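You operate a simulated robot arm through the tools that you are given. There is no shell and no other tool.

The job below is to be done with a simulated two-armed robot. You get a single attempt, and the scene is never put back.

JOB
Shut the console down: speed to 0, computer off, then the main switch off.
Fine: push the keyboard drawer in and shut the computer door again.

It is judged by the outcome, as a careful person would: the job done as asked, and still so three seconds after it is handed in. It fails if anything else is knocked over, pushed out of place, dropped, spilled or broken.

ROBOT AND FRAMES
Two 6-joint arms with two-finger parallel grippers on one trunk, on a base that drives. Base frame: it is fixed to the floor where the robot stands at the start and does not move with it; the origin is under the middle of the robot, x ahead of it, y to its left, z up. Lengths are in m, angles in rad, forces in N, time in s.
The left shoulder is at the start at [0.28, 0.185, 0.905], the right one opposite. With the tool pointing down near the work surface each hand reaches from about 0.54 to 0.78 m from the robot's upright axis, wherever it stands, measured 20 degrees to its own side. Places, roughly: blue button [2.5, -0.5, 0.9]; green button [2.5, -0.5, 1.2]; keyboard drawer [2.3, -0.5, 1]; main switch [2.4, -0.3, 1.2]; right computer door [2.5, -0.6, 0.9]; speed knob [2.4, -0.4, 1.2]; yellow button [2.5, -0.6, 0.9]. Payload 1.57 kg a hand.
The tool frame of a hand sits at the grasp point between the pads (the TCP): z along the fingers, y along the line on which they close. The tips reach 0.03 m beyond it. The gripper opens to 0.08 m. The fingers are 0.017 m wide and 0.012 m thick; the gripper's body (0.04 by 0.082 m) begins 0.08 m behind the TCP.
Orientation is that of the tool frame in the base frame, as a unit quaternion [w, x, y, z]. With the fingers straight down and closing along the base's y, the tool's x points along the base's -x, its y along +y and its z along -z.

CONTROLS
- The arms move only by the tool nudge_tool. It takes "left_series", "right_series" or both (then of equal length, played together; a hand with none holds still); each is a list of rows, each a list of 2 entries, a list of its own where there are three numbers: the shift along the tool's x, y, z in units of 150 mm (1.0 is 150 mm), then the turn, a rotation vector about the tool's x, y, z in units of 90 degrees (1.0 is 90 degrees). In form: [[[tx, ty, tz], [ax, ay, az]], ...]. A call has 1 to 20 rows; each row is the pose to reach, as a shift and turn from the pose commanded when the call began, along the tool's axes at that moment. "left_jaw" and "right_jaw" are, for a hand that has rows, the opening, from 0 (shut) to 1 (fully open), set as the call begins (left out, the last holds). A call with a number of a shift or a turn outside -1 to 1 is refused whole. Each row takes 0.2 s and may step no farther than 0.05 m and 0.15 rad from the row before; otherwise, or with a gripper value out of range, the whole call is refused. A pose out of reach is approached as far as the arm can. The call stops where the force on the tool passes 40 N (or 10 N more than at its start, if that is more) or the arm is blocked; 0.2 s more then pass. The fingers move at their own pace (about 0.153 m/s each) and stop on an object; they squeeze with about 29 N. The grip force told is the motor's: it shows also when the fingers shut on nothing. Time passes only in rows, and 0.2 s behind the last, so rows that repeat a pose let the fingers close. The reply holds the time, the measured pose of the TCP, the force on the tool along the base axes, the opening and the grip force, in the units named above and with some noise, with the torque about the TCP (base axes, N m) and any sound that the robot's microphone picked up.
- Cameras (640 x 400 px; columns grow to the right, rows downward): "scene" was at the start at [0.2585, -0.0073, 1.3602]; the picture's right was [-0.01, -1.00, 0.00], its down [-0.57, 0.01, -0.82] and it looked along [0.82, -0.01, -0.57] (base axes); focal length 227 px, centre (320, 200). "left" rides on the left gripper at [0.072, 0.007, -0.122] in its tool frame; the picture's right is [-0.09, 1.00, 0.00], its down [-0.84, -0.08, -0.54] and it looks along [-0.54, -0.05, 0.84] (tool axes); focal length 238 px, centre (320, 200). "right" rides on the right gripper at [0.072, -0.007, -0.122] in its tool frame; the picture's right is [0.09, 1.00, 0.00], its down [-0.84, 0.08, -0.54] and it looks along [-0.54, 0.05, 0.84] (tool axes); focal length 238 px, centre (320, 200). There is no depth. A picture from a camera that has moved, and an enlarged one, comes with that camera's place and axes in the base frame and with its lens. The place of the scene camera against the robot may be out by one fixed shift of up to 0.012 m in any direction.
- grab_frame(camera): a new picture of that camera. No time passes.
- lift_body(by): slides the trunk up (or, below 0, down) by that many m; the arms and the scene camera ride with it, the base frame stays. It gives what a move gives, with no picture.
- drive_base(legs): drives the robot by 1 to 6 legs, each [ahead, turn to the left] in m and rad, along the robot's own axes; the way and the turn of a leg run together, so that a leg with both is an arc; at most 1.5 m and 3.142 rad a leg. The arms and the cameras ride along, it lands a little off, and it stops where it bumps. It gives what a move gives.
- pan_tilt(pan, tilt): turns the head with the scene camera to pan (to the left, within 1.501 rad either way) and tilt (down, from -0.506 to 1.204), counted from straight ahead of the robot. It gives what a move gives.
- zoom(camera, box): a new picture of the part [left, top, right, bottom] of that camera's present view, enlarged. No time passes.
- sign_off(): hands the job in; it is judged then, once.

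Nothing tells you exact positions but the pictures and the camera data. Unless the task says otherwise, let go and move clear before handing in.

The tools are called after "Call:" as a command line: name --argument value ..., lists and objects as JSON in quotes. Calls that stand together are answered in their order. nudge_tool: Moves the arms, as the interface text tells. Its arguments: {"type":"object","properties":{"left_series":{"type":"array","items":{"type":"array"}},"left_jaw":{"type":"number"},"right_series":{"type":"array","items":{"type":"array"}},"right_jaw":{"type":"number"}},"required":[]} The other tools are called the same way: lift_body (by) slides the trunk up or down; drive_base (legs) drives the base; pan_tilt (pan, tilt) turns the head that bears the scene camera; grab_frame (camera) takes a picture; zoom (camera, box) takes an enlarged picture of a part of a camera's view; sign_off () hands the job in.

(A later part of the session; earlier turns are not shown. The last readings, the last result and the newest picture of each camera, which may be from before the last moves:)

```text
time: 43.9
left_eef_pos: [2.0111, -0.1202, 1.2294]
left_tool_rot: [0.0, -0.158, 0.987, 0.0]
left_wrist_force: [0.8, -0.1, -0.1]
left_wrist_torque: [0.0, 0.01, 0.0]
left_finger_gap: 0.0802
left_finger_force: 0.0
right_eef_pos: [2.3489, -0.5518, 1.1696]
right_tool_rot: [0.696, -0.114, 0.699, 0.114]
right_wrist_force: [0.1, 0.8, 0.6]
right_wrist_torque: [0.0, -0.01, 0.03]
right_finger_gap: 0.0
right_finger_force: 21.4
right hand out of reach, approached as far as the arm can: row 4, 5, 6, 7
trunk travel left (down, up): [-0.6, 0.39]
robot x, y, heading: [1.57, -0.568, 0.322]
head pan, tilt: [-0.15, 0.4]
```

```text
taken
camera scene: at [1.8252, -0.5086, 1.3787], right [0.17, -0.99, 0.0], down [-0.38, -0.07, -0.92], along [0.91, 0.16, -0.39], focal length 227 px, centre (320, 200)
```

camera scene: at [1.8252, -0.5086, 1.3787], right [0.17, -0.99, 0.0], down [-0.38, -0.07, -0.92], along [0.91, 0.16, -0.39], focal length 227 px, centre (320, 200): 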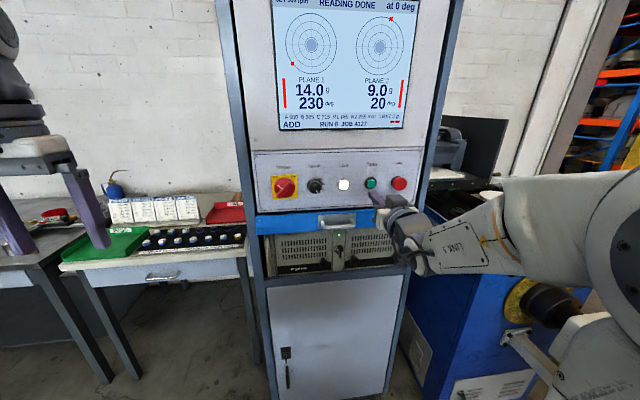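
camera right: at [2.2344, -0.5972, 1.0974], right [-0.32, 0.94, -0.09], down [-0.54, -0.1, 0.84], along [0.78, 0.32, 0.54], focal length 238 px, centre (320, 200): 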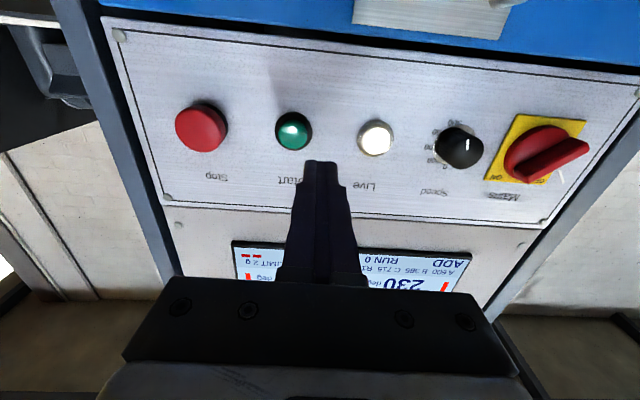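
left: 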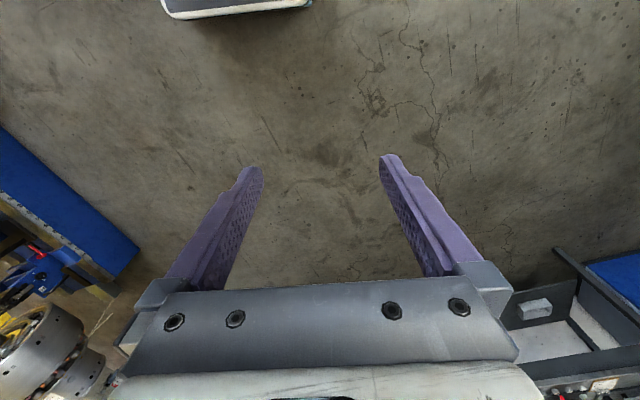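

The hand is too close to its own shoulder to reach left here; the panel plane looks to be at about 0.85 m from the robot axis. I'll back up 7 cm and then move the hand in front of the Speed knob.

Call:
drive_base --legs '[[-0.08, 0]]'

Call:
nudge_tool --right_series '[[[0, 0.1, 0.1], [0, 0, 0]], [[0, 0.3, 0.2], [0, 0, 0]], [[0, 0.5, 0.3], [0, 0, 0]], [[0, 0.7, 0.4], [0, 0, 0]], [[0, 0.9, 0.5], [0, 0, 0]], [[0, 0.95, 0.53], [0, 0, 0]], [[0, 0.95, 0.53], [0, 0, 0]]]'

Call:
grab_frame --camera "right"

Call:
grab_frame --camera "scene"

```text
time: 45.0
left_eef_pos: [1.9336, -0.1447, 1.2304]
left_tool_rot: [-0.002, -0.158, 0.987, 0.0]
left_wrist_force: [-0.3, -0.2, -0.7]
left_wrist_torque: [-0.02, -0.01, 0.01]
left_finger_gap: 0.0801
left_finger_force: 0.1
right_eef_pos: [2.2717, -0.5759, 1.1691]
right_tool_rot: [0.697, -0.114, 0.699, 0.114]
right_wrist_force: [0.6, -0.5, 0.0]
right_wrist_torque: [0.03, 0.02, 0.01]
right_finger_gap: 0.0
right_finger_force: 21.1
trunk travel left (down, up): [-0.6, 0.39]
robot x, y, heading: [1.4946, -0.5957, 0.318]
head pan, tilt: [-0.15, 0.4]
```

```text
time: 46.6
left_eef_pos: [1.9334, -0.145, 1.229]
left_tool_rot: [-0.001, -0.158, 0.987, 0.0]
left_wrist_force: [1.2, -0.3, 0.6]
left_wrist_torque: [-0.03, -0.02, -0.01]
left_finger_gap: 0.08
left_finger_force: 0.0
right_eef_pos: [2.2982, -0.5676, 1.1838]
right_tool_rot: [0.696, -0.117, 0.699, 0.116]
right_wrist_force: [1.1, 0.1, -0.2]
right_wrist_torque: [-0.02, 0.03, -0.02]
right_finger_gap: 0.0001
right_finger_force: 21.3
right hand out of reach, approached as far as the arm can: row 1, 2, 3, 4, 5, 6, 7
trunk travel left (down, up): [-0.6, 0.39]
robot x, y, heading: [1.4951, -0.5934, 0.322]
head pan, tilt: [-0.15, 0.4]
```

```text
taken
camera right: at [2.1851, -0.613, 1.1099], right [-0.32, 0.94, -0.09], down [-0.53, -0.1, 0.84], along [0.78, 0.32, 0.54], focal length 238 px, centre (320, 200)
```

right: 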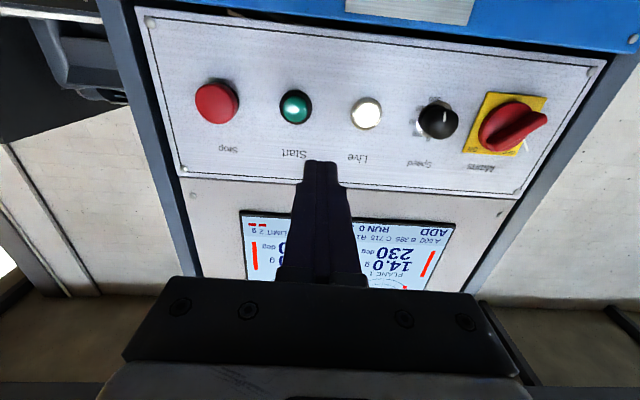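

```text
taken
camera scene: at [1.7483, -0.534, 1.3787], right [0.17, -0.99, 0.0], down [-0.38, -0.07, -0.92], along [0.91, 0.16, -0.39], focal length 227 px, centre (320, 200)
```

scene: 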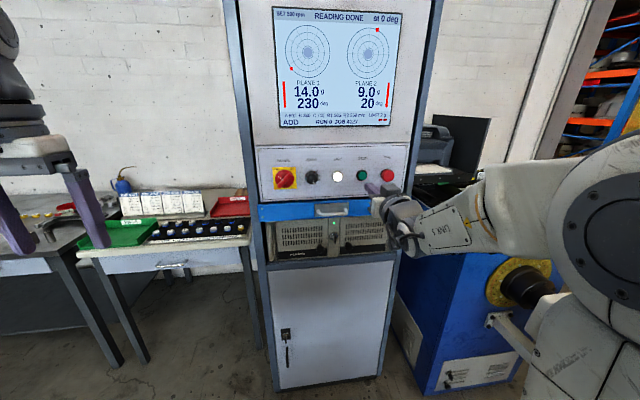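

The arm is stuck in an awkward elbow-out posture. I'll raise the trunk so the panel is nearer shoulder height, then bring the hand back down in front of the panel.

Call:
lift_body --by 0.2

Call:
nudge_tool --right_series '[[[0.2, 0, 0.05], [0, 0, 0]], [[0.4, 0, 0.1], [0, 0, 0]], [[0.6, 0, 0.15], [0, 0, 0]], [[0.8, 0, 0.2], [0, 0, 0]], [[1.0, 0, 0.25], [0, 0, 0]], [[1.0, 0, 0.25], [0, 0, 0]]]'

Call:
grab_frame --camera "scene"

```text
time: 48.7
left_eef_pos: [1.9327, -0.1454, 1.4295]
left_tool_rot: [0.001, -0.159, 0.987, 0.0]
left_wrist_force: [0.0, -0.4, 0.4]
left_wrist_torque: [-0.03, -0.02, -0.03]
left_finger_gap: 0.0802
left_finger_force: 0.1
right_eef_pos: [2.2995, -0.5662, 1.3816]
right_tool_rot: [0.696, -0.117, 0.699, 0.116]
right_wrist_force: [-0.2, 0.2, -0.1]
right_wrist_torque: [-0.04, -0.01, 0.04]
right_finger_gap: 0.0002
right_finger_force: 20.8
trunk travel left (down, up): [-0.8, 0.19]
robot x, y, heading: [1.4931, -0.5914, 0.32]
head pan, tilt: [-0.15, 0.4]
```

```text
time: 50.1
left_eef_pos: [1.9327, -0.1449, 1.4298]
left_tool_rot: [-0.002, -0.158, 0.987, 0.0]
left_wrist_force: [0.1, -0.1, -0.5]
left_wrist_torque: [-0.02, 0.02, 0.04]
left_finger_gap: 0.0802
left_finger_force: 0.0
right_eef_pos: [2.3426, -0.5773, 1.2417]
right_tool_rot: [0.692, -0.117, 0.701, 0.127]
right_wrist_force: [1.1, -0.2, -0.1]
right_wrist_torque: [-0.01, 0.02, -0.01]
right_finger_gap: 0.0
right_finger_force: 21.3
right hand out of reach, approached as far as the arm can: row 1, 2, 3, 4, 5, 6
trunk travel left (down, up): [-0.8, 0.19]
robot x, y, heading: [1.4922, -0.5934, 0.323]
head pan, tilt: [-0.15, 0.4]
```

```text
taken
camera scene: at [1.7486, -0.534, 1.5786], right [0.17, -0.99, 0.0], down [-0.38, -0.07, -0.92], along [0.91, 0.16, -0.39], focal length 227 px, centre (320, 200)
```

scene: 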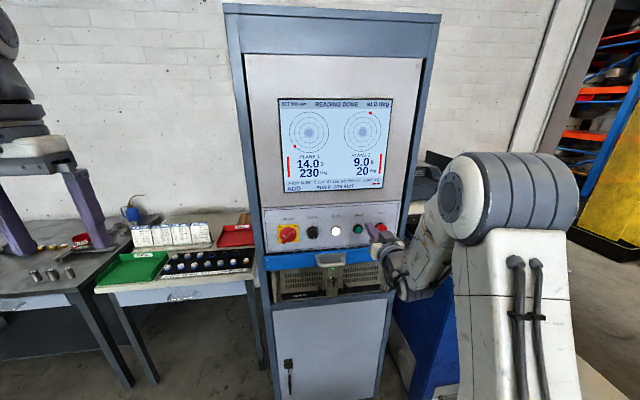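

The arm is back in a normal elbow-up posture. Now I'll try moving left at this distance, slightly down.

Call:
nudge_tool --right_series '[[[0.1, 0.15, 0.0], [0, 0, 0]], [[0.2, 0.3, 0.0], [0, 0, 0]], [[0.3, 0.45, 0.0], [0, 0, 0]], [[0.4, 0.6, 0.0], [0, 0, 0]], [[0.45, 0.75, 0.0], [0, 0, 0]], [[0.45, 0.9, 0.0], [0, 0, 0]], [[0.45, 1.0, 0.0], [0, 0, 0]], [[0.45, 1.0, 0.0], [0, 0, 0]]]'

Call:
grab_frame --camera "scene"

Call:
grab_frame --camera "right"

```text
time: 51.9
left_eef_pos: [1.9338, -0.1459, 1.4299]
left_tool_rot: [0.0, -0.157, 0.988, 0.0]
left_wrist_force: [-0.8, -0.4, 0.1]
left_wrist_torque: [-0.01, -0.02, 0.02]
left_finger_gap: 0.0799
left_finger_force: 0.1
right_eef_pos: [2.3415, -0.5486, 1.2048]
right_tool_rot: [0.682, -0.128, 0.703, 0.155]
right_wrist_force: [-0.9, 0.0, 0.7]
right_wrist_torque: [0.02, 0.0, -0.01]
right_finger_gap: 0.0002
right_finger_force: 21.2
right hand out of reach, approached as far as the arm can: row 1, 2, 3, 4, 5, 6, 7, 8
trunk travel left (down, up): [-0.8, 0.19]
robot x, y, heading: [1.495, -0.5922, 0.321]
head pan, tilt: [-0.15, 0.4]
```

```text
taken
camera scene: at [1.7482, -0.5341, 1.5787], right [0.17, -0.99, 0.0], down [-0.38, -0.07, -0.92], along [0.91, 0.16, -0.39], focal length 227 px, centre (320, 200)
```

scene: 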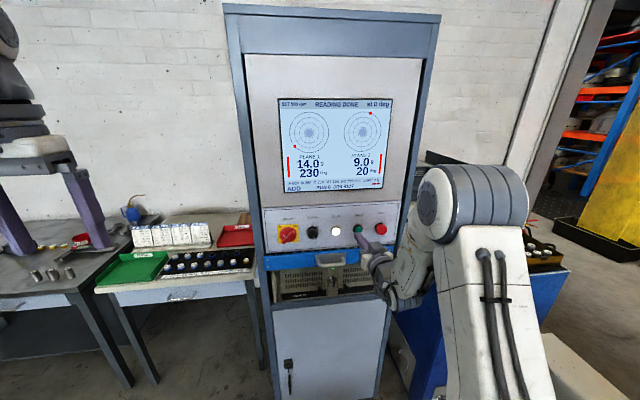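

```text
taken
camera right: at [2.228, -0.6011, 1.1334], right [-0.39, 0.92, -0.05], down [-0.5, -0.17, 0.85], along [0.77, 0.36, 0.52], focal length 238 px, centre (320, 200)
```

right: 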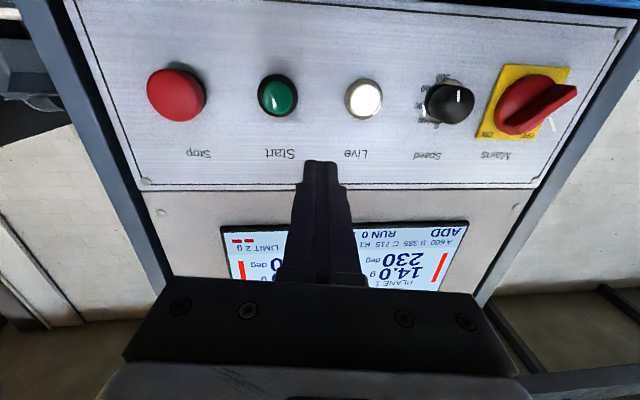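

The right hand can't comfortably work this close to the centre line; it wants targets about 0.27 m to its own side. I'll back up and shift the robot about 0.17 m to the left.

Call:
drive_base --legs '[[-0.31, 0], [0, 0.5], [0.35, 0], [0, -0.5]]'

Call:
pan_tilt --pan -0.25 --tilt 0.4

Call:
grab_frame --camera "scene"

Call:
grab_frame --camera "right"

```text
time: 58.8
left_eef_pos: [1.8731, 0.017, 1.4299]
left_tool_rot: [0.0, -0.163, 0.987, -0.001]
left_wrist_force: [0.2, 0.2, 1.1]
left_wrist_torque: [0.03, 0.0, -0.05]
left_finger_gap: 0.08
left_finger_force: 0.1
right_eef_pos: [2.2821, -0.3827, 1.204]
right_tool_rot: [0.681, -0.132, 0.703, 0.159]
right_wrist_force: [0.4, -0.3, -0.8]
right_wrist_torque: [0.01, 0.02, 0.01]
right_finger_gap: 0.0
right_finger_force: 21.1
trunk travel left (down, up): [-0.8, 0.19]
robot x, y, heading: [1.4342, -0.4339, 0.329]
head pan, tilt: [-0.15, 0.4]
```

```text
time: 59.4
left_eef_pos: [1.8727, 0.0182, 1.4299]
left_tool_rot: [0.0, -0.163, 0.987, 0.0]
left_wrist_force: [0.1, -0.6, -0.3]
left_wrist_torque: [0.0, 0.02, -0.03]
left_finger_gap: 0.0799
left_finger_force: 0.1
right_eef_pos: [2.2834, -0.3818, 1.2041]
right_tool_rot: [0.681, -0.131, 0.703, 0.158]
right_wrist_force: [0.1, -0.3, 0.0]
right_wrist_torque: [-0.01, 0.04, 0.04]
right_finger_gap: 0.0
right_finger_force: 20.9
trunk travel left (down, up): [-0.8, 0.19]
robot x, y, heading: [1.4361, -0.436, 0.322]
head pan, tilt: [-0.25, 0.4]
```

```text
taken
camera scene: at [1.692, -0.3814, 1.5787], right [0.08, -1.0, 0.0], down [-0.39, -0.03, -0.92], along [0.92, 0.07, -0.39], focal length 227 px, centre (320, 200)
```

scene: 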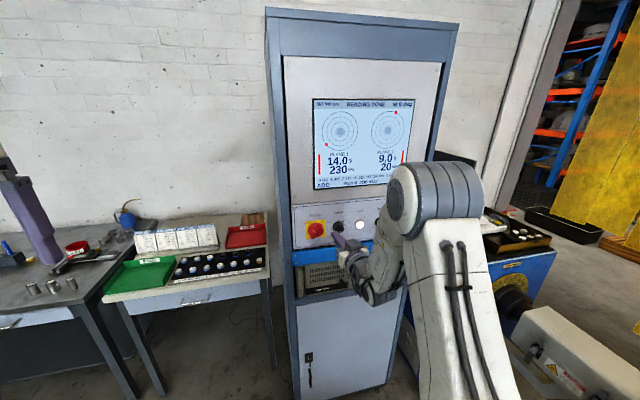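

```text
taken
camera right: at [2.1712, -0.4357, 1.1334], right [-0.4, 0.91, -0.05], down [-0.5, -0.17, 0.85], along [0.77, 0.37, 0.52], focal length 238 px, centre (320, 200)
```

right: 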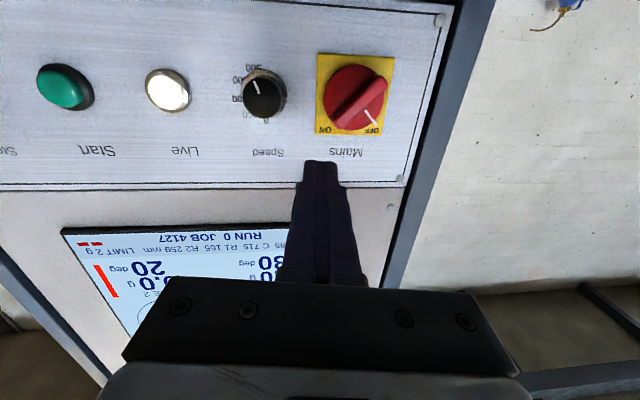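

I'm now placed with Speed about 0.26 m to my right, which suits the right arm. I'll zoom in to measure the knob and pointer.

Call:
zoom --camera "right" --box '[220, 40, 420, 165]'

Call:
zoom --camera "scene" --box '[290, 200, 390, 262]'

```text
3.20 times, centred on (320, 102) of right
camera zoom: at [2.1712, -0.4357, 1.1334], right [-0.4, 0.91, -0.05], down [-0.5, -0.17, 0.85], along [0.77, 0.37, 0.52], focal length 763 px, centre (320, 512)
```

zoom: 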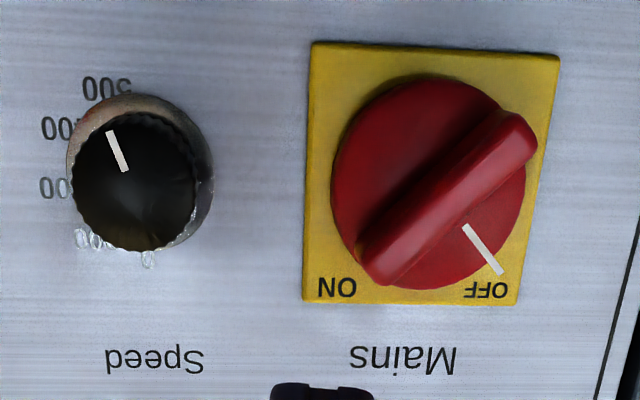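

```text
6.40 times, centred on (340, 231) of scene
camera zoom: at [1.692, -0.3814, 1.5787], right [0.08, -1.0, 0.0], down [-0.39, -0.03, -0.92], along [0.92, 0.07, -0.39], focal length 1452 px, centre (192, 2)
```

zoom: 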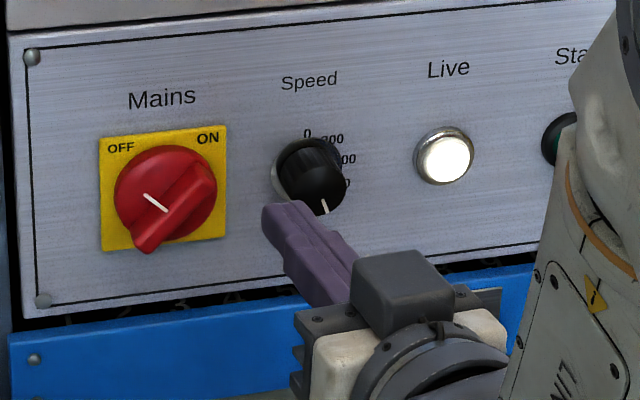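

Pointer is at 500 (about 160° clockwise of 0), so Speed must turn counter-clockwise about 163°. I'll square up the hand and place it in front of the knob centre at (2.40, -0.388, 1.166).

Call:
nudge_tool --right_series '[[[0.08, -0.1, 0.03], [0.019, -0.006, -0.009]], [[0.16, -0.2, 0.05], [0.038, -0.011, -0.018]], [[0.238, -0.312, 0.079], [0.0567, -0.0169, -0.0265]], [[0.238, -0.312, 0.079], [0.0567, -0.0169, -0.0265]]]' --right_jaw 1.0

Call:
grab_frame --camera "right"

```text
time: 60.4
left_eef_pos: [1.8738, 0.0162, 1.4305]
left_tool_rot: [0.001, -0.163, 0.987, 0.0]
left_wrist_force: [0.5, -0.5, -0.4]
left_wrist_torque: [0.02, 0.0, 0.01]
left_finger_gap: 0.08
left_finger_force: 0.1
right_eef_pos: [2.328, -0.4254, 1.182]
right_tool_rot: [0.694, -0.101, 0.701, 0.13]
right_wrist_force: [0.9, -0.4, 0.5]
right_wrist_torque: [0.0, 0.0, 0.02]
right_finger_gap: 0.0799
right_finger_force: 0.1
right hand out of reach, approached as far as the arm can: row 1, 2, 3, 4
trunk travel left (down, up): [-0.8, 0.19]
robot x, y, heading: [1.4362, -0.4328, 0.326]
head pan, tilt: [-0.25, 0.4]
```

```text
taken
camera right: at [2.2137, -0.4686, 1.1089], right [-0.32, 0.95, -0.05], down [-0.52, -0.13, 0.84], along [0.79, 0.3, 0.54], focal length 238 px, centre (320, 200)
```

right: 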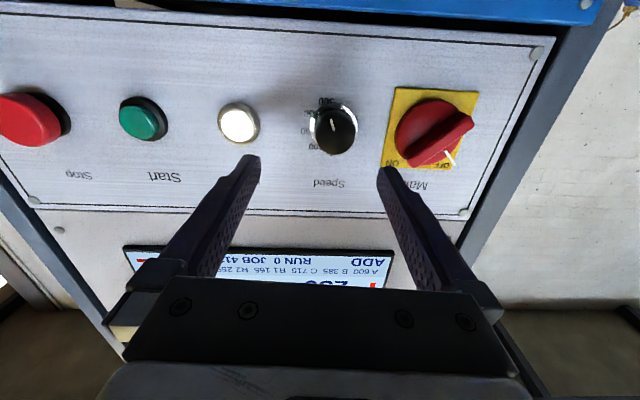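

The forward-pointing posture is running into a wrist limit, not the arm length. I'll back away, return the right hand to pointing down, and then swing it forward the other way round (camera on top), which should free the wrist.

Call:
drive_base --legs '[[-0.3, 0]]'

Call:
nudge_tool --right_series '[[[0.05, 0, -0.083], [0, 0.083, 0]], [[0.1, 0, -0.167], [0, 0.167, 0]], [[0.15, 0, -0.25], [0, 0.25, 0]], [[0.2, 0, -0.333], [0, 0.333, 0]], [[0.25, 0, -0.417], [0, 0.417, 0]], [[0.3, 0, -0.5], [0, 0.5, 0]], [[0.35, 0, -0.583], [0, 0.583, 0]], [[0.4, 0, -0.667], [0, 0.667, 0]], [[0.45, 0, -0.75], [0, 0.75, 0]], [[0.5, 0, -0.833], [0, 0.833, 0]], [[0.55, 0, -0.917], [0, 0.917, 0]], [[0.6, 0, -1.0], [0, 1.0, 0]], [[0.6, 0, -1.0], [0, 1.0, 0]]]' --right_jaw 0.0

Call:
grab_frame --camera "scene"

```text
time: 62.5
left_eef_pos: [1.5912, -0.0789, 1.4294]
left_tool_rot: [0.0, -0.16, 0.987, 0.0]
left_wrist_force: [-0.5, 0.1, 0.4]
left_wrist_torque: [0.01, 0.01, 0.01]
left_finger_gap: 0.0798
left_finger_force: 0.0
right_eef_pos: [2.0454, -0.5223, 1.1815]
right_tool_rot: [0.694, -0.1, 0.702, 0.128]
right_wrist_force: [0.4, 0.5, -1.1]
right_wrist_torque: [0.06, -0.04, 0.04]
right_finger_gap: 0.0799
right_finger_force: 0.1
trunk travel left (down, up): [-0.8, 0.19]
robot x, y, heading: [1.1554, -0.5285, 0.326]
head pan, tilt: [-0.25, 0.4]
```

```text
time: 65.2
left_eef_pos: [1.591, -0.0792, 1.43]
left_tool_rot: [0.0, -0.16, 0.987, 0.0]
left_wrist_force: [0.8, -0.2, -0.2]
left_wrist_torque: [0.02, 0.0, 0.0]
left_finger_gap: 0.0799
left_finger_force: 0.2
right_eef_pos: [1.9014, -0.5679, 1.0929]
right_tool_rot: [-0.006, -0.162, 0.987, 0.02]
right_wrist_force: [-0.2, 0.8, -0.1]
right_wrist_torque: [-0.02, 0.01, -0.01]
right_finger_gap: 0.0
right_finger_force: 21.3
right hand out of reach, approached as far as the arm can: row 8
trunk travel left (down, up): [-0.8, 0.19]
robot x, y, heading: [1.154, -0.5302, 0.324]
head pan, tilt: [-0.25, 0.4]
```

```text
taken
camera scene: at [1.4095, -0.4776, 1.5787], right [0.08, -1.0, 0.0], down [-0.39, -0.03, -0.92], along [0.92, 0.07, -0.39], focal length 227 px, centre (320, 200)
```

scene: 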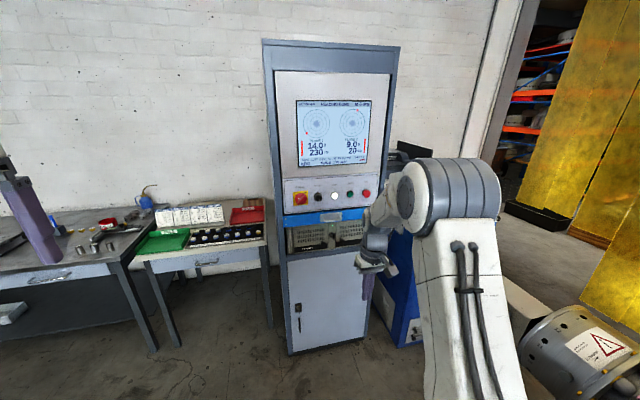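

The hand points down again, well clear of the console. Now the first half of the swing about the forearm direction, moving the fingers round to the left.

Call:
nudge_tool --right_series '[[[-0.033, 0.056, -0.042], [-0.059, 0, 0.059]], [[-0.067, 0.112, -0.083], [-0.118, 0, 0.118]], [[-0.1, 0.168, -0.125], [-0.177, 0, 0.177]], [[-0.133, 0.223, -0.167], [-0.236, 0, 0.236]], [[-0.167, 0.279, -0.208], [-0.295, 0, 0.295]], [[-0.2, 0.335, -0.25], [-0.354, 0, 0.354]], [[-0.233, 0.391, -0.292], [-0.412, 0, 0.412]], [[-0.267, 0.447, -0.333], [-0.471, 0, 0.471]], [[-0.3, 0.503, -0.375], [-0.53, 0, 0.53]], [[-0.333, 0.558, -0.417], [-0.589, 0, 0.589]], [[-0.367, 0.614, -0.458], [-0.648, 0, 0.648]], [[-0.4, 0.67, -0.5], [-0.707, 0, 0.707]], [[-0.4, 0.67, -0.5], [-0.707, 0, 0.707]]]'

Call:
grab_frame --camera "scene"

```text
time: 68.0
left_eef_pos: [1.5908, -0.0792, 1.429]
left_tool_rot: [0.0, -0.161, 0.987, 0.001]
left_wrist_force: [0.5, -0.3, 0.7]
left_wrist_torque: [0.01, 0.02, -0.03]
left_finger_gap: 0.0798
left_finger_force: 0.0
right_eef_pos: [1.928, -0.4564, 1.1709]
right_tool_rot: [-0.095, 0.382, 0.768, 0.505]
right_wrist_force: [-0.4, -0.6, 0.4]
right_wrist_torque: [0.03, -0.01, -0.04]
right_finger_gap: 0.0
right_finger_force: 21.3
trunk travel left (down, up): [-0.8, 0.19]
robot x, y, heading: [1.1525, -0.5313, 0.33]
head pan, tilt: [-0.25, 0.4]
```

```text
taken
camera scene: at [1.4093, -0.4776, 1.5787], right [0.08, -1.0, 0.0], down [-0.39, -0.03, -0.92], along [0.92, 0.07, -0.39], focal length 227 px, centre (320, 200)
```

scene: 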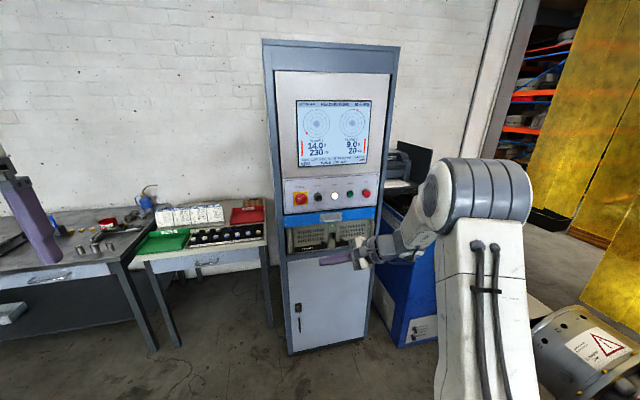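

The first half worked without reaching a limit. Now the second half, ending with fingers forward and the camera on top.

Call:
nudge_tool --right_series '[[[-0.035, 0.053, -0.043], [-0.059, 0, 0.059]], [[-0.07, 0.106, -0.087], [-0.118, 0, 0.118]], [[-0.105, 0.159, -0.13], [-0.177, 0, 0.177]], [[-0.14, 0.212, -0.174], [-0.236, 0, 0.236]], [[-0.175, 0.265, -0.217], [-0.295, 0, 0.295]], [[-0.21, 0.318, -0.26], [-0.354, 0, 0.354]], [[-0.246, 0.371, -0.304], [-0.412, 0, 0.412]], [[-0.281, 0.424, -0.347], [-0.471, 0, 0.471]], [[-0.316, 0.477, -0.391], [-0.53, 0, 0.53]], [[-0.351, 0.53, -0.434], [-0.589, 0, 0.589]], [[-0.386, 0.583, -0.478], [-0.648, 0, 0.648]], [[-0.421, 0.636, -0.521], [-0.707, 0, 0.707]], [[-0.421, 0.636, -0.521], [-0.707, 0, 0.707]]]'

Call:
grab_frame --camera "scene"

Call:
grab_frame --camera "right"

```text
time: 70.8
left_eef_pos: [1.5912, -0.0793, 1.4297]
left_tool_rot: [0.0, -0.161, 0.987, 0.0]
left_wrist_force: [-0.2, 0.7, -0.3]
left_wrist_torque: [-0.01, -0.03, 0.01]
left_finger_gap: 0.0802
left_finger_force: 0.0
right_eef_pos: [2.019, -0.5332, 1.2418]
right_tool_rot: [-0.129, 0.701, 0.101, 0.694]
right_wrist_force: [-0.1, 0.3, 0.0]
right_wrist_torque: [0.02, -0.01, 0.01]
right_finger_gap: 0.0
right_finger_force: 21.1
trunk travel left (down, up): [-0.8, 0.19]
robot x, y, heading: [1.1595, -0.53, 0.323]
head pan, tilt: [-0.25, 0.4]
```

```text
taken
camera scene: at [1.4093, -0.4775, 1.5787], right [0.08, -1.0, 0.0], down [-0.39, -0.03, -0.92], along [0.92, 0.07, -0.39], focal length 227 px, centre (320, 200)
```

scene: 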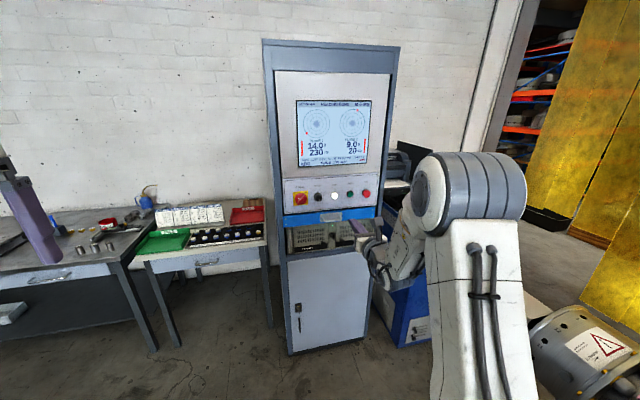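

```text
taken
camera right: at [1.9016, -0.5696, 1.3124], right [0.32, -0.95, 0.05], down [-0.5, -0.21, -0.84], along [0.8, 0.24, -0.54], focal length 238 px, centre (320, 200)
```

right: 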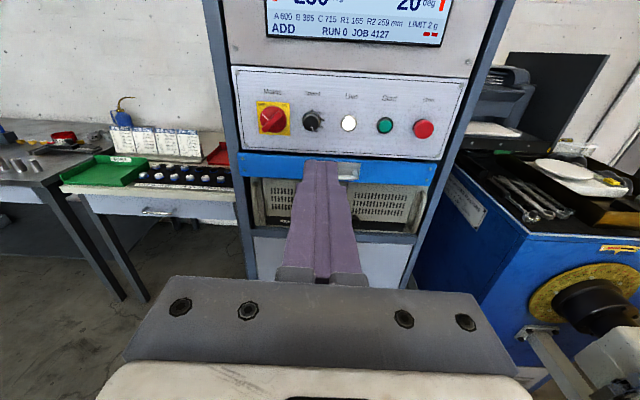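

The swing succeeded: fingers forward, camera on top, upright view, no reach limit. I'll level the roll slightly, pull back a little, and drive back up to the console.

Call:
nudge_tool --right_series '[[[0, 0, -0.15], [0, 0, -0.013]], [[0, 0, -0.3], [0, 0, -0.026]], [[0, 0, -0.3], [0, 0, -0.026]]]'

Call:
drive_base --legs '[[0.33, 0]]'

Call:
grab_frame --camera "right"

```text
time: 71.7
left_eef_pos: [1.5903, -0.0792, 1.4295]
left_tool_rot: [0.0, -0.161, 0.987, -0.001]
left_wrist_force: [-0.1, 0.7, 0.3]
left_wrist_torque: [-0.02, -0.02, 0.0]
left_finger_gap: 0.0801
left_finger_force: 0.1
right_eef_pos: [1.974, -0.5489, 1.2412]
right_tool_rot: [-0.115, 0.698, 0.115, 0.697]
right_wrist_force: [0.1, -0.1, 0.2]
right_wrist_torque: [-0.01, 0.0, 0.01]
right_finger_gap: 0.0
right_finger_force: 21.4
trunk travel left (down, up): [-0.8, 0.19]
robot x, y, heading: [1.1594, -0.5259, 0.326]
head pan, tilt: [-0.25, 0.4]
```

```text
time: 73.8
left_eef_pos: [1.9076, 0.0236, 1.4302]
left_tool_rot: [0.001, -0.16, 0.987, 0.0]
left_wrist_force: [-0.4, 0.0, 0.1]
left_wrist_torque: [-0.03, -0.02, -0.01]
left_finger_gap: 0.08
left_finger_force: 0.0
right_eef_pos: [2.2898, -0.4475, 1.2417]
right_tool_rot: [-0.114, 0.699, 0.114, 0.697]
right_wrist_force: [0.0, 0.1, 0.1]
right_wrist_torque: [0.02, 0.02, -0.05]
right_finger_gap: 0.0002
right_finger_force: 21.4
trunk travel left (down, up): [-0.8, 0.19]
robot x, y, heading: [1.4688, -0.4242, 0.319]
head pan, tilt: [-0.25, 0.4]
```

```text
taken
camera right: at [2.1715, -0.4805, 1.3136], right [0.32, -0.94, 0.09], down [-0.49, -0.25, -0.83], along [0.81, 0.22, -0.54], focal length 238 px, centre (320, 200)
```

right: 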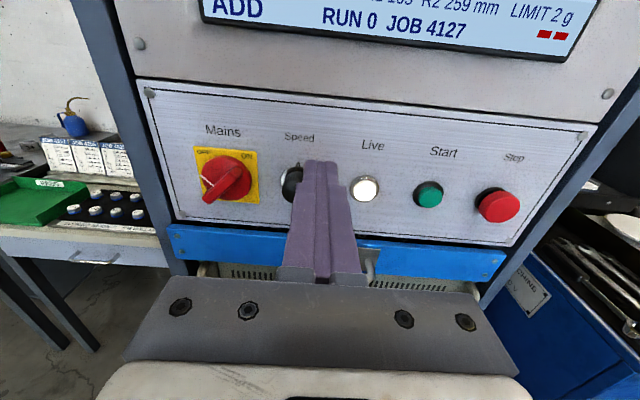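

The wrist camera is now upright and the knob row is just ahead. I'll open the fingers, move to a standoff centred on the Speed knob, and pre-rotate the wrist clockwise about 80° so I have room to turn back counter-clockwise.

Call:
nudge_tool --right_series '[[[-0.045, -0.012, 0.02], [0, 0, 0.082]], [[-0.09, -0.024, 0.04], [0, 0, 0.164]], [[-0.135, -0.036, 0.06], [0, 0, 0.246]], [[-0.18, -0.048, 0.08], [0, 0, 0.328]], [[-0.225, -0.06, 0.1], [0, 0, 0.41]], [[-0.27, -0.073, 0.12], [0, 0, 0.492]], [[-0.315, -0.085, 0.14], [0, 0, 0.574]], [[-0.36, -0.097, 0.16], [0, 0, 0.656]], [[-0.405, -0.109, 0.18], [0, 0, 0.738]], [[-0.45, -0.121, 0.2], [0, 0, 0.82]], [[-0.497, -0.133, 0.22], [0, 0, 0.9]], [[-0.497, -0.133, 0.22], [0, 0, 0.9]]]' --right_jaw 1.0

Call:
grab_frame --camera "right"

Call:
grab_frame --camera "scene"

```text
time: 76.4
left_eef_pos: [1.9092, 0.024, 1.4306]
left_tool_rot: [0.0, -0.159, 0.987, 0.0]
left_wrist_force: [0.6, -0.4, 0.3]
left_wrist_torque: [-0.01, 0.02, -0.03]
left_finger_gap: 0.0798
left_finger_force: 0.0
right_eef_pos: [2.3133, -0.4225, 1.1677]
right_tool_rot: [-0.54, 0.608, -0.366, 0.453]
right_wrist_force: [0.3, -1.0, 0.4]
right_wrist_torque: [-0.01, 0.0, 0.02]
right_finger_gap: 0.08
right_finger_force: 0.0
right hand out of reach, approached as far as the arm can: row 11, 12
trunk travel left (down, up): [-0.8, 0.19]
robot x, y, heading: [1.47, -0.4233, 0.324]
head pan, tilt: [-0.25, 0.4]
```

```text
taken
camera right: at [2.221, -0.5285, 1.1854], right [0.08, -0.23, -0.97], down [-0.78, 0.59, -0.2], along [0.62, 0.77, -0.14], focal length 238 px, centre (320, 200)
```

right: 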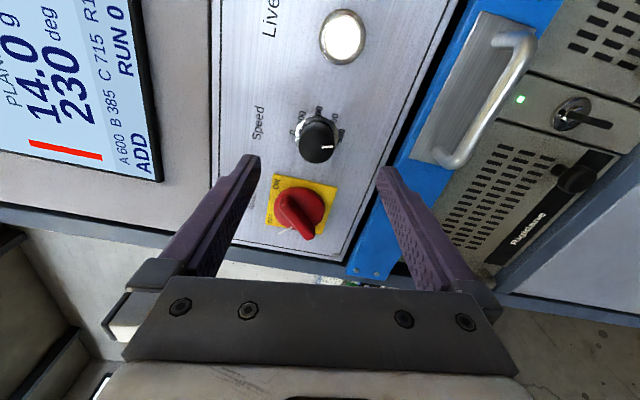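

```text
taken
camera scene: at [1.7248, -0.3734, 1.5787], right [0.07, -1.0, 0.0], down [-0.39, -0.03, -0.92], along [0.92, 0.07, -0.39], focal length 227 px, centre (320, 200)
```

scene: 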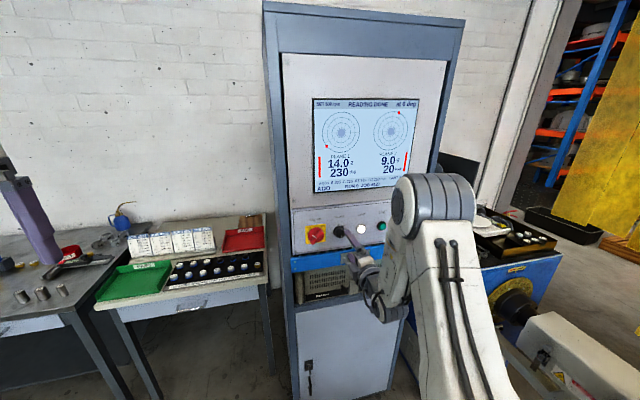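

Call:
zoom --camera "right" --box '[256, 90, 384, 170]'

```text
5.00 times, centred on (320, 130) of right
camera zoom: at [2.221, -0.5285, 1.1854], right [0.08, -0.23, -0.97], down [-0.78, 0.59, -0.2], along [0.62, 0.77, -0.14], focal length 1192 px, centre (320, 550)
```

zoom: 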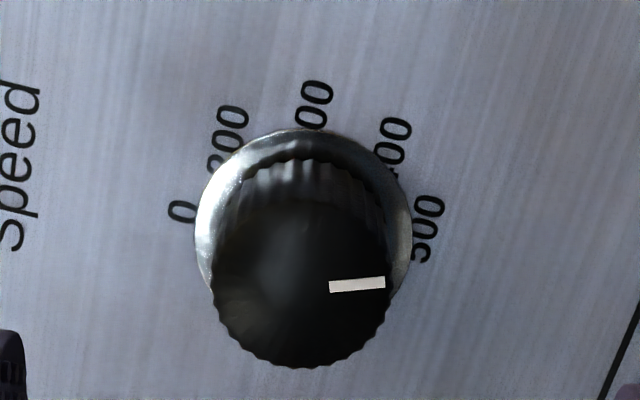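

The Speed knob is almost centred between the fingers (about 3 mm high); it is ~28 mm across on a wider skirt. I'll advance about 6 cm with the fingers open, then look.

Call:
nudge_tool --right_series '[[[0.003, -0.02, 0.1], [0, 0, 0]], [[0.003, -0.02, 0.2], [0, 0, 0]], [[0.003, -0.02, 0.3], [0, 0, 0]], [[0.003, -0.02, 0.36], [0, 0, 0]], [[0.003, -0.02, 0.42], [0, 0, 0]], [[0.003, -0.02, 0.42], [0, 0, 0]]]' --right_jaw 1.0

Call:
grab_frame --camera "right"

```text
time: 77.8
left_eef_pos: [1.9087, 0.0252, 1.4303]
left_tool_rot: [0.0, -0.16, 0.987, -0.001]
left_wrist_force: [0.3, -0.7, 0.5]
left_wrist_torque: [0.0, 0.03, 0.0]
left_finger_gap: 0.0801
left_finger_force: 0.0
right_eef_pos: [2.3763, -0.4134, 1.1726]
right_tool_rot: [-0.54, 0.607, -0.366, 0.453]
right_wrist_force: [0.7, -0.1, 0.1]
right_wrist_torque: [0.03, -0.01, 0.03]
right_finger_gap: 0.0802
right_finger_force: 0.0
right hand out of reach, approached as far as the arm can: row 1, 2, 3, 4, 5, 6
trunk travel left (down, up): [-0.8, 0.19]
robot x, y, heading: [1.4697, -0.4227, 0.32]
head pan, tilt: [-0.25, 0.4]
```

```text
taken
camera right: at [2.2829, -0.5203, 1.1902], right [0.08, -0.23, -0.97], down [-0.78, 0.59, -0.2], along [0.62, 0.77, -0.14], focal length 238 px, centre (320, 200)
```

right: 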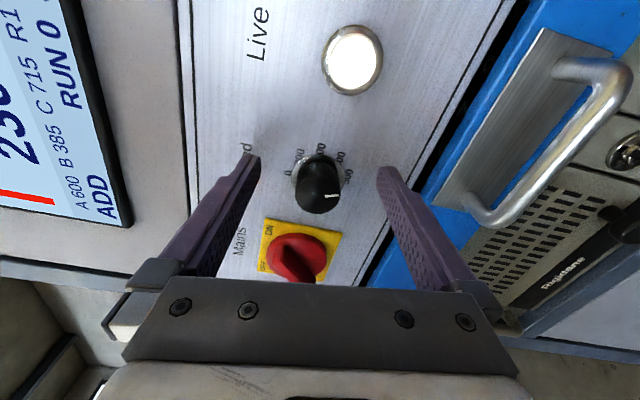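

The wrist is at its clockwise limit, which pushed the hand about 1 cm right. I'll rotate back ~10° off the limit and shift left to centre on the knob.

Call:
nudge_tool --right_series '[[[-0.04, -0.005, 0.0], [0, 0, -0.06]], [[-0.083, -0.01, 0.0], [0, 0, -0.12]], [[-0.083, -0.01, 0.0], [0, 0, -0.12]]]'

Call:
zoom --camera "right" --box '[220, 110, 420, 235]'

```text
time: 78.6
left_eef_pos: [1.909, 0.0248, 1.4296]
left_tool_rot: [0.0, -0.159, 0.987, -0.001]
left_wrist_force: [-0.3, -0.8, -0.1]
left_wrist_torque: [0.0, 0.03, 0.0]
left_finger_gap: 0.0799
left_finger_force: 0.0
right_eef_pos: [2.374, -0.4138, 1.1749]
right_tool_rot: [-0.495, 0.639, -0.306, 0.502]
right_wrist_force: [-0.8, -1.3, -0.1]
right_wrist_torque: [-0.01, 0.03, 0.01]
right_finger_gap: 0.0802
right_finger_force: 0.0
right hand out of reach, approached as far as the arm can: row 1, 2, 3
trunk travel left (down, up): [-0.8, 0.19]
robot x, y, heading: [1.4734, -0.423, 0.322]
head pan, tilt: [-0.25, 0.4]
```

```text
3.20 times, centred on (320, 172) of right
camera zoom: at [2.2791, -0.516, 1.2041], right [0.13, -0.4, -0.91], down [-0.76, 0.54, -0.35], along [0.63, 0.74, -0.23], focal length 763 px, centre (320, 288)
```

zoom: 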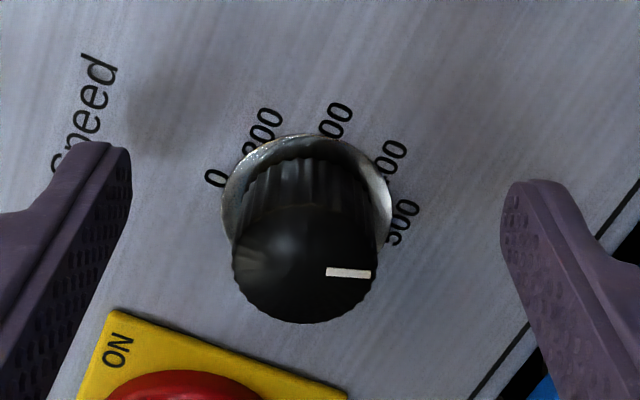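

The arm seems limited in reaching inward (leftward), so I'll back the hand out, turn the robot slightly left so the knob lies further to its right side, and re-aim.

Call:
nudge_tool --right_series '[[[0, 0, -0.15], [0, 0, 0]], [[0, 0, -0.3], [0, 0, 0]], [[0, 0, -0.45], [0, 0, 0]], [[0, 0, -0.6], [0, 0, 0]], [[0, 0, -0.6], [0, 0, 0]]]'

Call:
drive_base --legs '[[0, 0.16]]'

Call:
grab_frame --camera "scene"

```text
time: 79.8
left_eef_pos: [1.9088, 0.0251, 1.4294]
left_tool_rot: [0.0, -0.159, 0.987, 0.0]
left_wrist_force: [0.1, 0.4, -0.1]
left_wrist_torque: [-0.04, -0.04, 0.0]
left_finger_gap: 0.0799
left_finger_force: 0.1
right_eef_pos: [2.2871, -0.4426, 1.1729]
right_tool_rot: [-0.492, 0.638, -0.31, 0.505]
right_wrist_force: [0.5, 0.7, -0.4]
right_wrist_torque: [0.02, -0.02, 0.01]
right_finger_gap: 0.08
right_finger_force: 0.1
trunk travel left (down, up): [-0.8, 0.19]
robot x, y, heading: [1.4725, -0.423, 0.321]
head pan, tilt: [-0.25, 0.4]
```

```text
time: 80.9
left_eef_pos: [1.8312, 0.0892, 1.4299]
left_tool_rot: [0.0, -0.238, 0.971, 0.0]
left_wrist_force: [0.1, -0.6, -0.6]
left_wrist_torque: [0.01, 0.02, -0.02]
left_finger_gap: 0.0801
left_finger_force: 0.1
right_eef_pos: [2.2803, -0.3115, 1.1722]
right_tool_rot: [-0.532, 0.66, -0.257, 0.464]
right_wrist_force: [-0.6, -0.2, -0.1]
right_wrist_torque: [-0.04, 0.03, 0.01]
right_finger_gap: 0.0799
right_finger_force: 0.1
trunk travel left (down, up): [-0.8, 0.19]
robot x, y, heading: [1.4708, -0.4238, 0.485]
head pan, tilt: [-0.25, 0.4]
```

```text
taken
camera scene: at [1.7125, -0.3352, 1.5787], right [0.23, -0.97, 0.0], down [-0.38, -0.09, -0.92], along [0.9, 0.21, -0.39], focal length 227 px, centre (320, 200)
```

scene: 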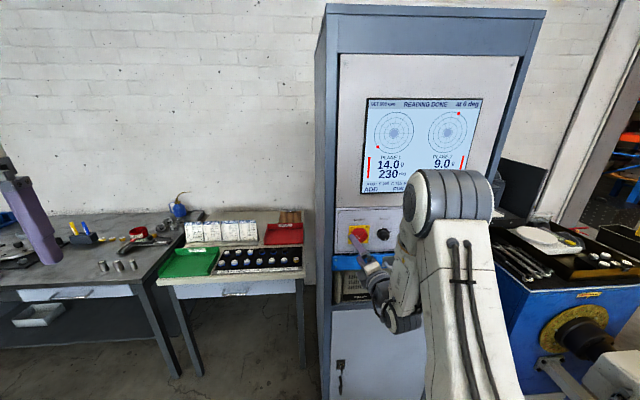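

Now re-aim the hand: yaw back square to the panel and shift right to the standoff in front of the Speed knob.

Call:
nudge_tool --right_series '[[[0.137, 0.051, -0.03], [-0.007, 0.019, 0]], [[0.274, 0.102, -0.06], [-0.014, 0.038, 0]], [[0.411, 0.152, -0.089], [-0.021, 0.057, 0]], [[0.548, 0.203, -0.119], [-0.028, 0.077, 0]], [[0.685, 0.254, -0.149], [-0.0345, 0.0958, 0]], [[0.685, 0.254, -0.149], [-0.0345, 0.0958, 0]]]'

Call:
grab_frame --camera "right"

```text
time: 82.3
left_eef_pos: [1.8299, 0.0892, 1.4304]
left_tool_rot: [0.0, -0.237, 0.971, -0.001]
left_wrist_force: [-0.4, 0.6, 0.8]
left_wrist_torque: [0.03, -0.01, -0.01]
left_finger_gap: 0.0801
left_finger_force: 0.0
right_eef_pos: [2.3106, -0.4172, 1.1723]
right_tool_rot: [-0.493, 0.637, -0.309, 0.505]
right_wrist_force: [0.5, -0.1, -0.8]
right_wrist_torque: [-0.04, -0.02, 0.01]
right_finger_gap: 0.0799
right_finger_force: 0.1
trunk travel left (down, up): [-0.8, 0.19]
robot x, y, heading: [1.4697, -0.4258, 0.486]
head pan, tilt: [-0.25, 0.4]
```

```text
taken
camera right: at [2.2165, -0.5191, 1.2022], right [0.13, -0.4, -0.91], down [-0.76, 0.55, -0.35], along [0.64, 0.73, -0.23], focal length 238 px, centre (320, 200)
```

right: 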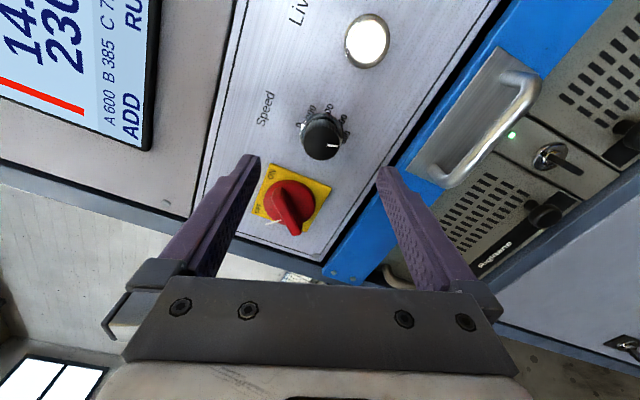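

Call:
zoom --camera "right" --box '[256, 90, 384, 170]'

```text
5.00 times, centred on (320, 130) of right
camera zoom: at [2.2165, -0.5191, 1.2022], right [0.13, -0.4, -0.91], down [-0.76, 0.55, -0.35], along [0.64, 0.73, -0.23], focal length 1192 px, centre (320, 550)
```

zoom: 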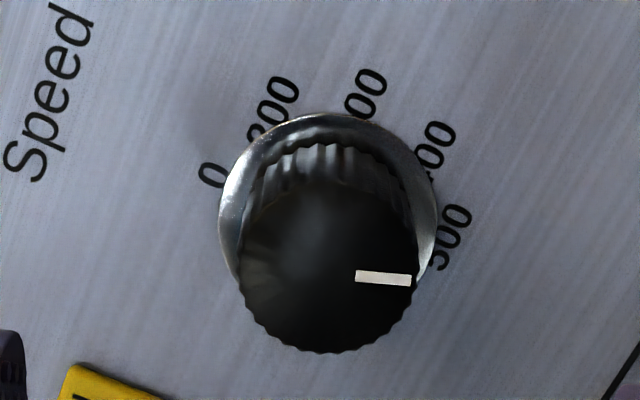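

Aligned within about a millimetre. Advancing 6.4 cm with the fingers open.

Call:
nudge_tool --right_series '[[[0, 0, 0.1], [0, 0, 0]], [[0, 0, 0.2], [0, 0, 0]], [[0, 0, 0.3], [0, 0, 0]], [[0, 0, 0.37], [0, 0, 0]], [[0, 0, 0.43], [0, 0, 0]], [[0, 0, 0.43], [0, 0, 0]]]' --right_jaw 1.0

Call:
zoom --camera "right" --box '[220, 110, 420, 235]'

```text
time: 83.7
left_eef_pos: [1.8306, 0.0893, 1.43]
left_tool_rot: [0.0, -0.238, 0.971, -0.001]
left_wrist_force: [0.4, -0.7, 0.0]
left_wrist_torque: [0.0, -0.01, 0.01]
left_finger_gap: 0.08
left_finger_force: 0.1
right_eef_pos: [2.3723, -0.3996, 1.1729]
right_tool_rot: [-0.493, 0.638, -0.309, 0.504]
right_wrist_force: [0.0, -0.3, 0.0]
right_wrist_torque: [-0.04, 0.0, 0.02]
right_finger_gap: 0.0798
right_finger_force: 0.0
trunk travel left (down, up): [-0.8, 0.19]
robot x, y, heading: [1.4693, -0.4247, 0.484]
head pan, tilt: [-0.25, 0.4]
```

```text
3.20 times, centred on (320, 172) of right
camera zoom: at [2.2771, -0.5002, 1.2027], right [0.13, -0.4, -0.91], down [-0.76, 0.55, -0.35], along [0.64, 0.73, -0.23], focal length 763 px, centre (320, 288)
```

zoom: 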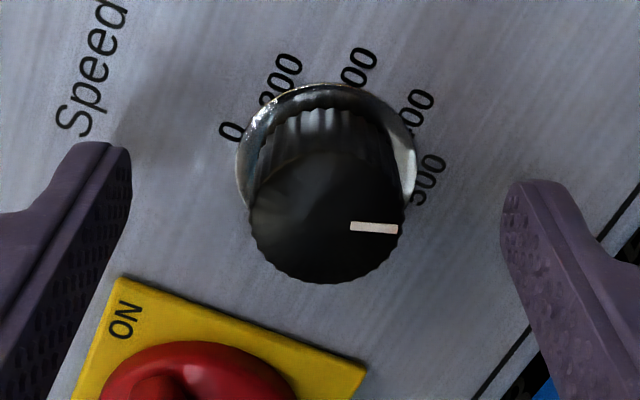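

The fingers straddle the knob properly, tips about 1 cm short of the panel. Closing on it now.

Call:
nudge_tool --right_series '[[[0, 0, 0], [0, 0, 0]], [[0, 0, 0], [0, 0, 0]], [[0, 0, 0], [0, 0, 0]]]' --right_jaw 0.0

Call:
zoom --camera "right" --box '[220, 110, 420, 235]'

```text
time: 84.5
left_eef_pos: [1.8318, 0.0881, 1.4289]
left_tool_rot: [-0.002, -0.238, 0.971, 0.0]
left_wrist_force: [-0.4, -0.1, -0.6]
left_wrist_torque: [-0.02, 0.01, -0.01]
left_finger_gap: 0.08
left_finger_force: 0.0
right_eef_pos: [2.3728, -0.3984, 1.1711]
right_tool_rot: [-0.492, 0.639, -0.31, 0.504]
right_wrist_force: [0.4, -1.8, -8.7]
right_wrist_torque: [0.04, -0.19, -0.48]
right_finger_gap: 0.0325
right_finger_force: 40.9
trunk travel left (down, up): [-0.8, 0.19]
robot x, y, heading: [1.4711, -0.4257, 0.484]
head pan, tilt: [-0.25, 0.4]
```

```text
3.20 times, centred on (320, 172) of right
camera zoom: at [2.2772, -0.5007, 1.2015], right [0.13, -0.4, -0.91], down [-0.76, 0.55, -0.35], along [0.64, 0.73, -0.24], focal length 763 px, centre (320, 288)
```

zoom: 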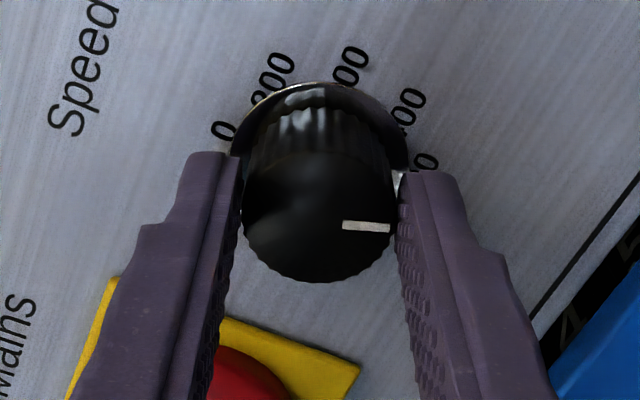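

The knob is gripped (gap 32 mm). Turning counter-clockwise, first 70°, to see that the pointer follows.

Call:
nudge_tool --right_series '[[[0, 0, 0], [0, 0, -0.08]], [[0, 0, 0], [0, 0, -0.16]], [[0, 0, 0], [0, 0, -0.24]], [[0, 0, 0], [0, 0, -0.32]], [[0, 0, 0], [0, 0, -0.4]], [[0, 0, 0], [0, 0, -0.48]], [[0, 0, 0], [0, 0, -0.56]], [[0, 0, 0], [0, 0, -0.64]], [[0, 0, 0], [0, 0, -0.72]], [[0, 0, 0], [0, 0, -0.78]], [[0, 0, 0], [0, 0, -0.78]]]'

Call:
grab_frame --camera "right"

Call:
zoom --camera "right" --box '[220, 110, 420, 235]'

```text
time: 86.9
left_eef_pos: [1.829, 0.089, 1.4293]
left_tool_rot: [0.001, -0.237, 0.972, 0.0]
left_wrist_force: [-0.1, -0.1, -0.5]
left_wrist_torque: [-0.02, 0.04, -0.01]
left_finger_gap: 0.0801
left_finger_force: 0.0
right_eef_pos: [2.3719, -0.3963, 1.1725]
right_tool_rot: [-0.113, 0.698, 0.115, 0.697]
right_wrist_force: [-7.3, -2.8, 5.0]
right_wrist_torque: [-0.18, 0.44, -0.38]
right_finger_gap: 0.0325
right_finger_force: 40.8
trunk travel left (down, up): [-0.8, 0.19]
robot x, y, heading: [1.4695, -0.4243, 0.483]
head pan, tilt: [-0.25, 0.4]
```

```text
taken
camera right: at [2.2538, -0.4304, 1.2433], right [0.32, -0.94, 0.09], down [-0.49, -0.25, -0.84], along [0.81, 0.22, -0.54], focal length 238 px, centre (320, 200)
```

right: 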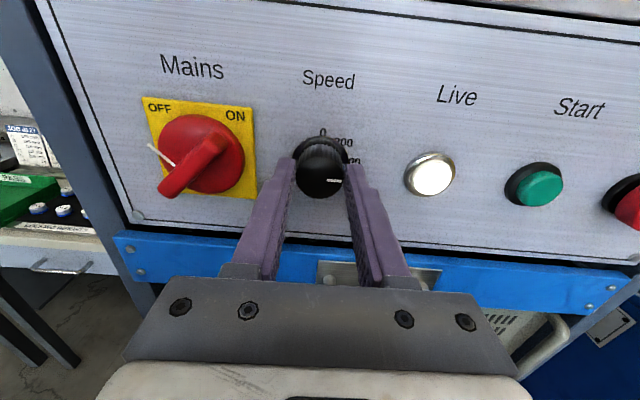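

```text
3.20 times, centred on (320, 172) of right
camera zoom: at [2.2538, -0.4304, 1.2433], right [0.32, -0.94, 0.09], down [-0.49, -0.25, -0.84], along [0.81, 0.22, -0.54], focal length 763 px, centre (320, 288)
```

zoom: 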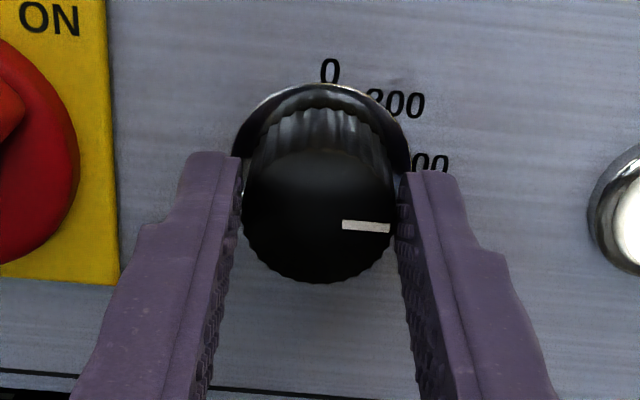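

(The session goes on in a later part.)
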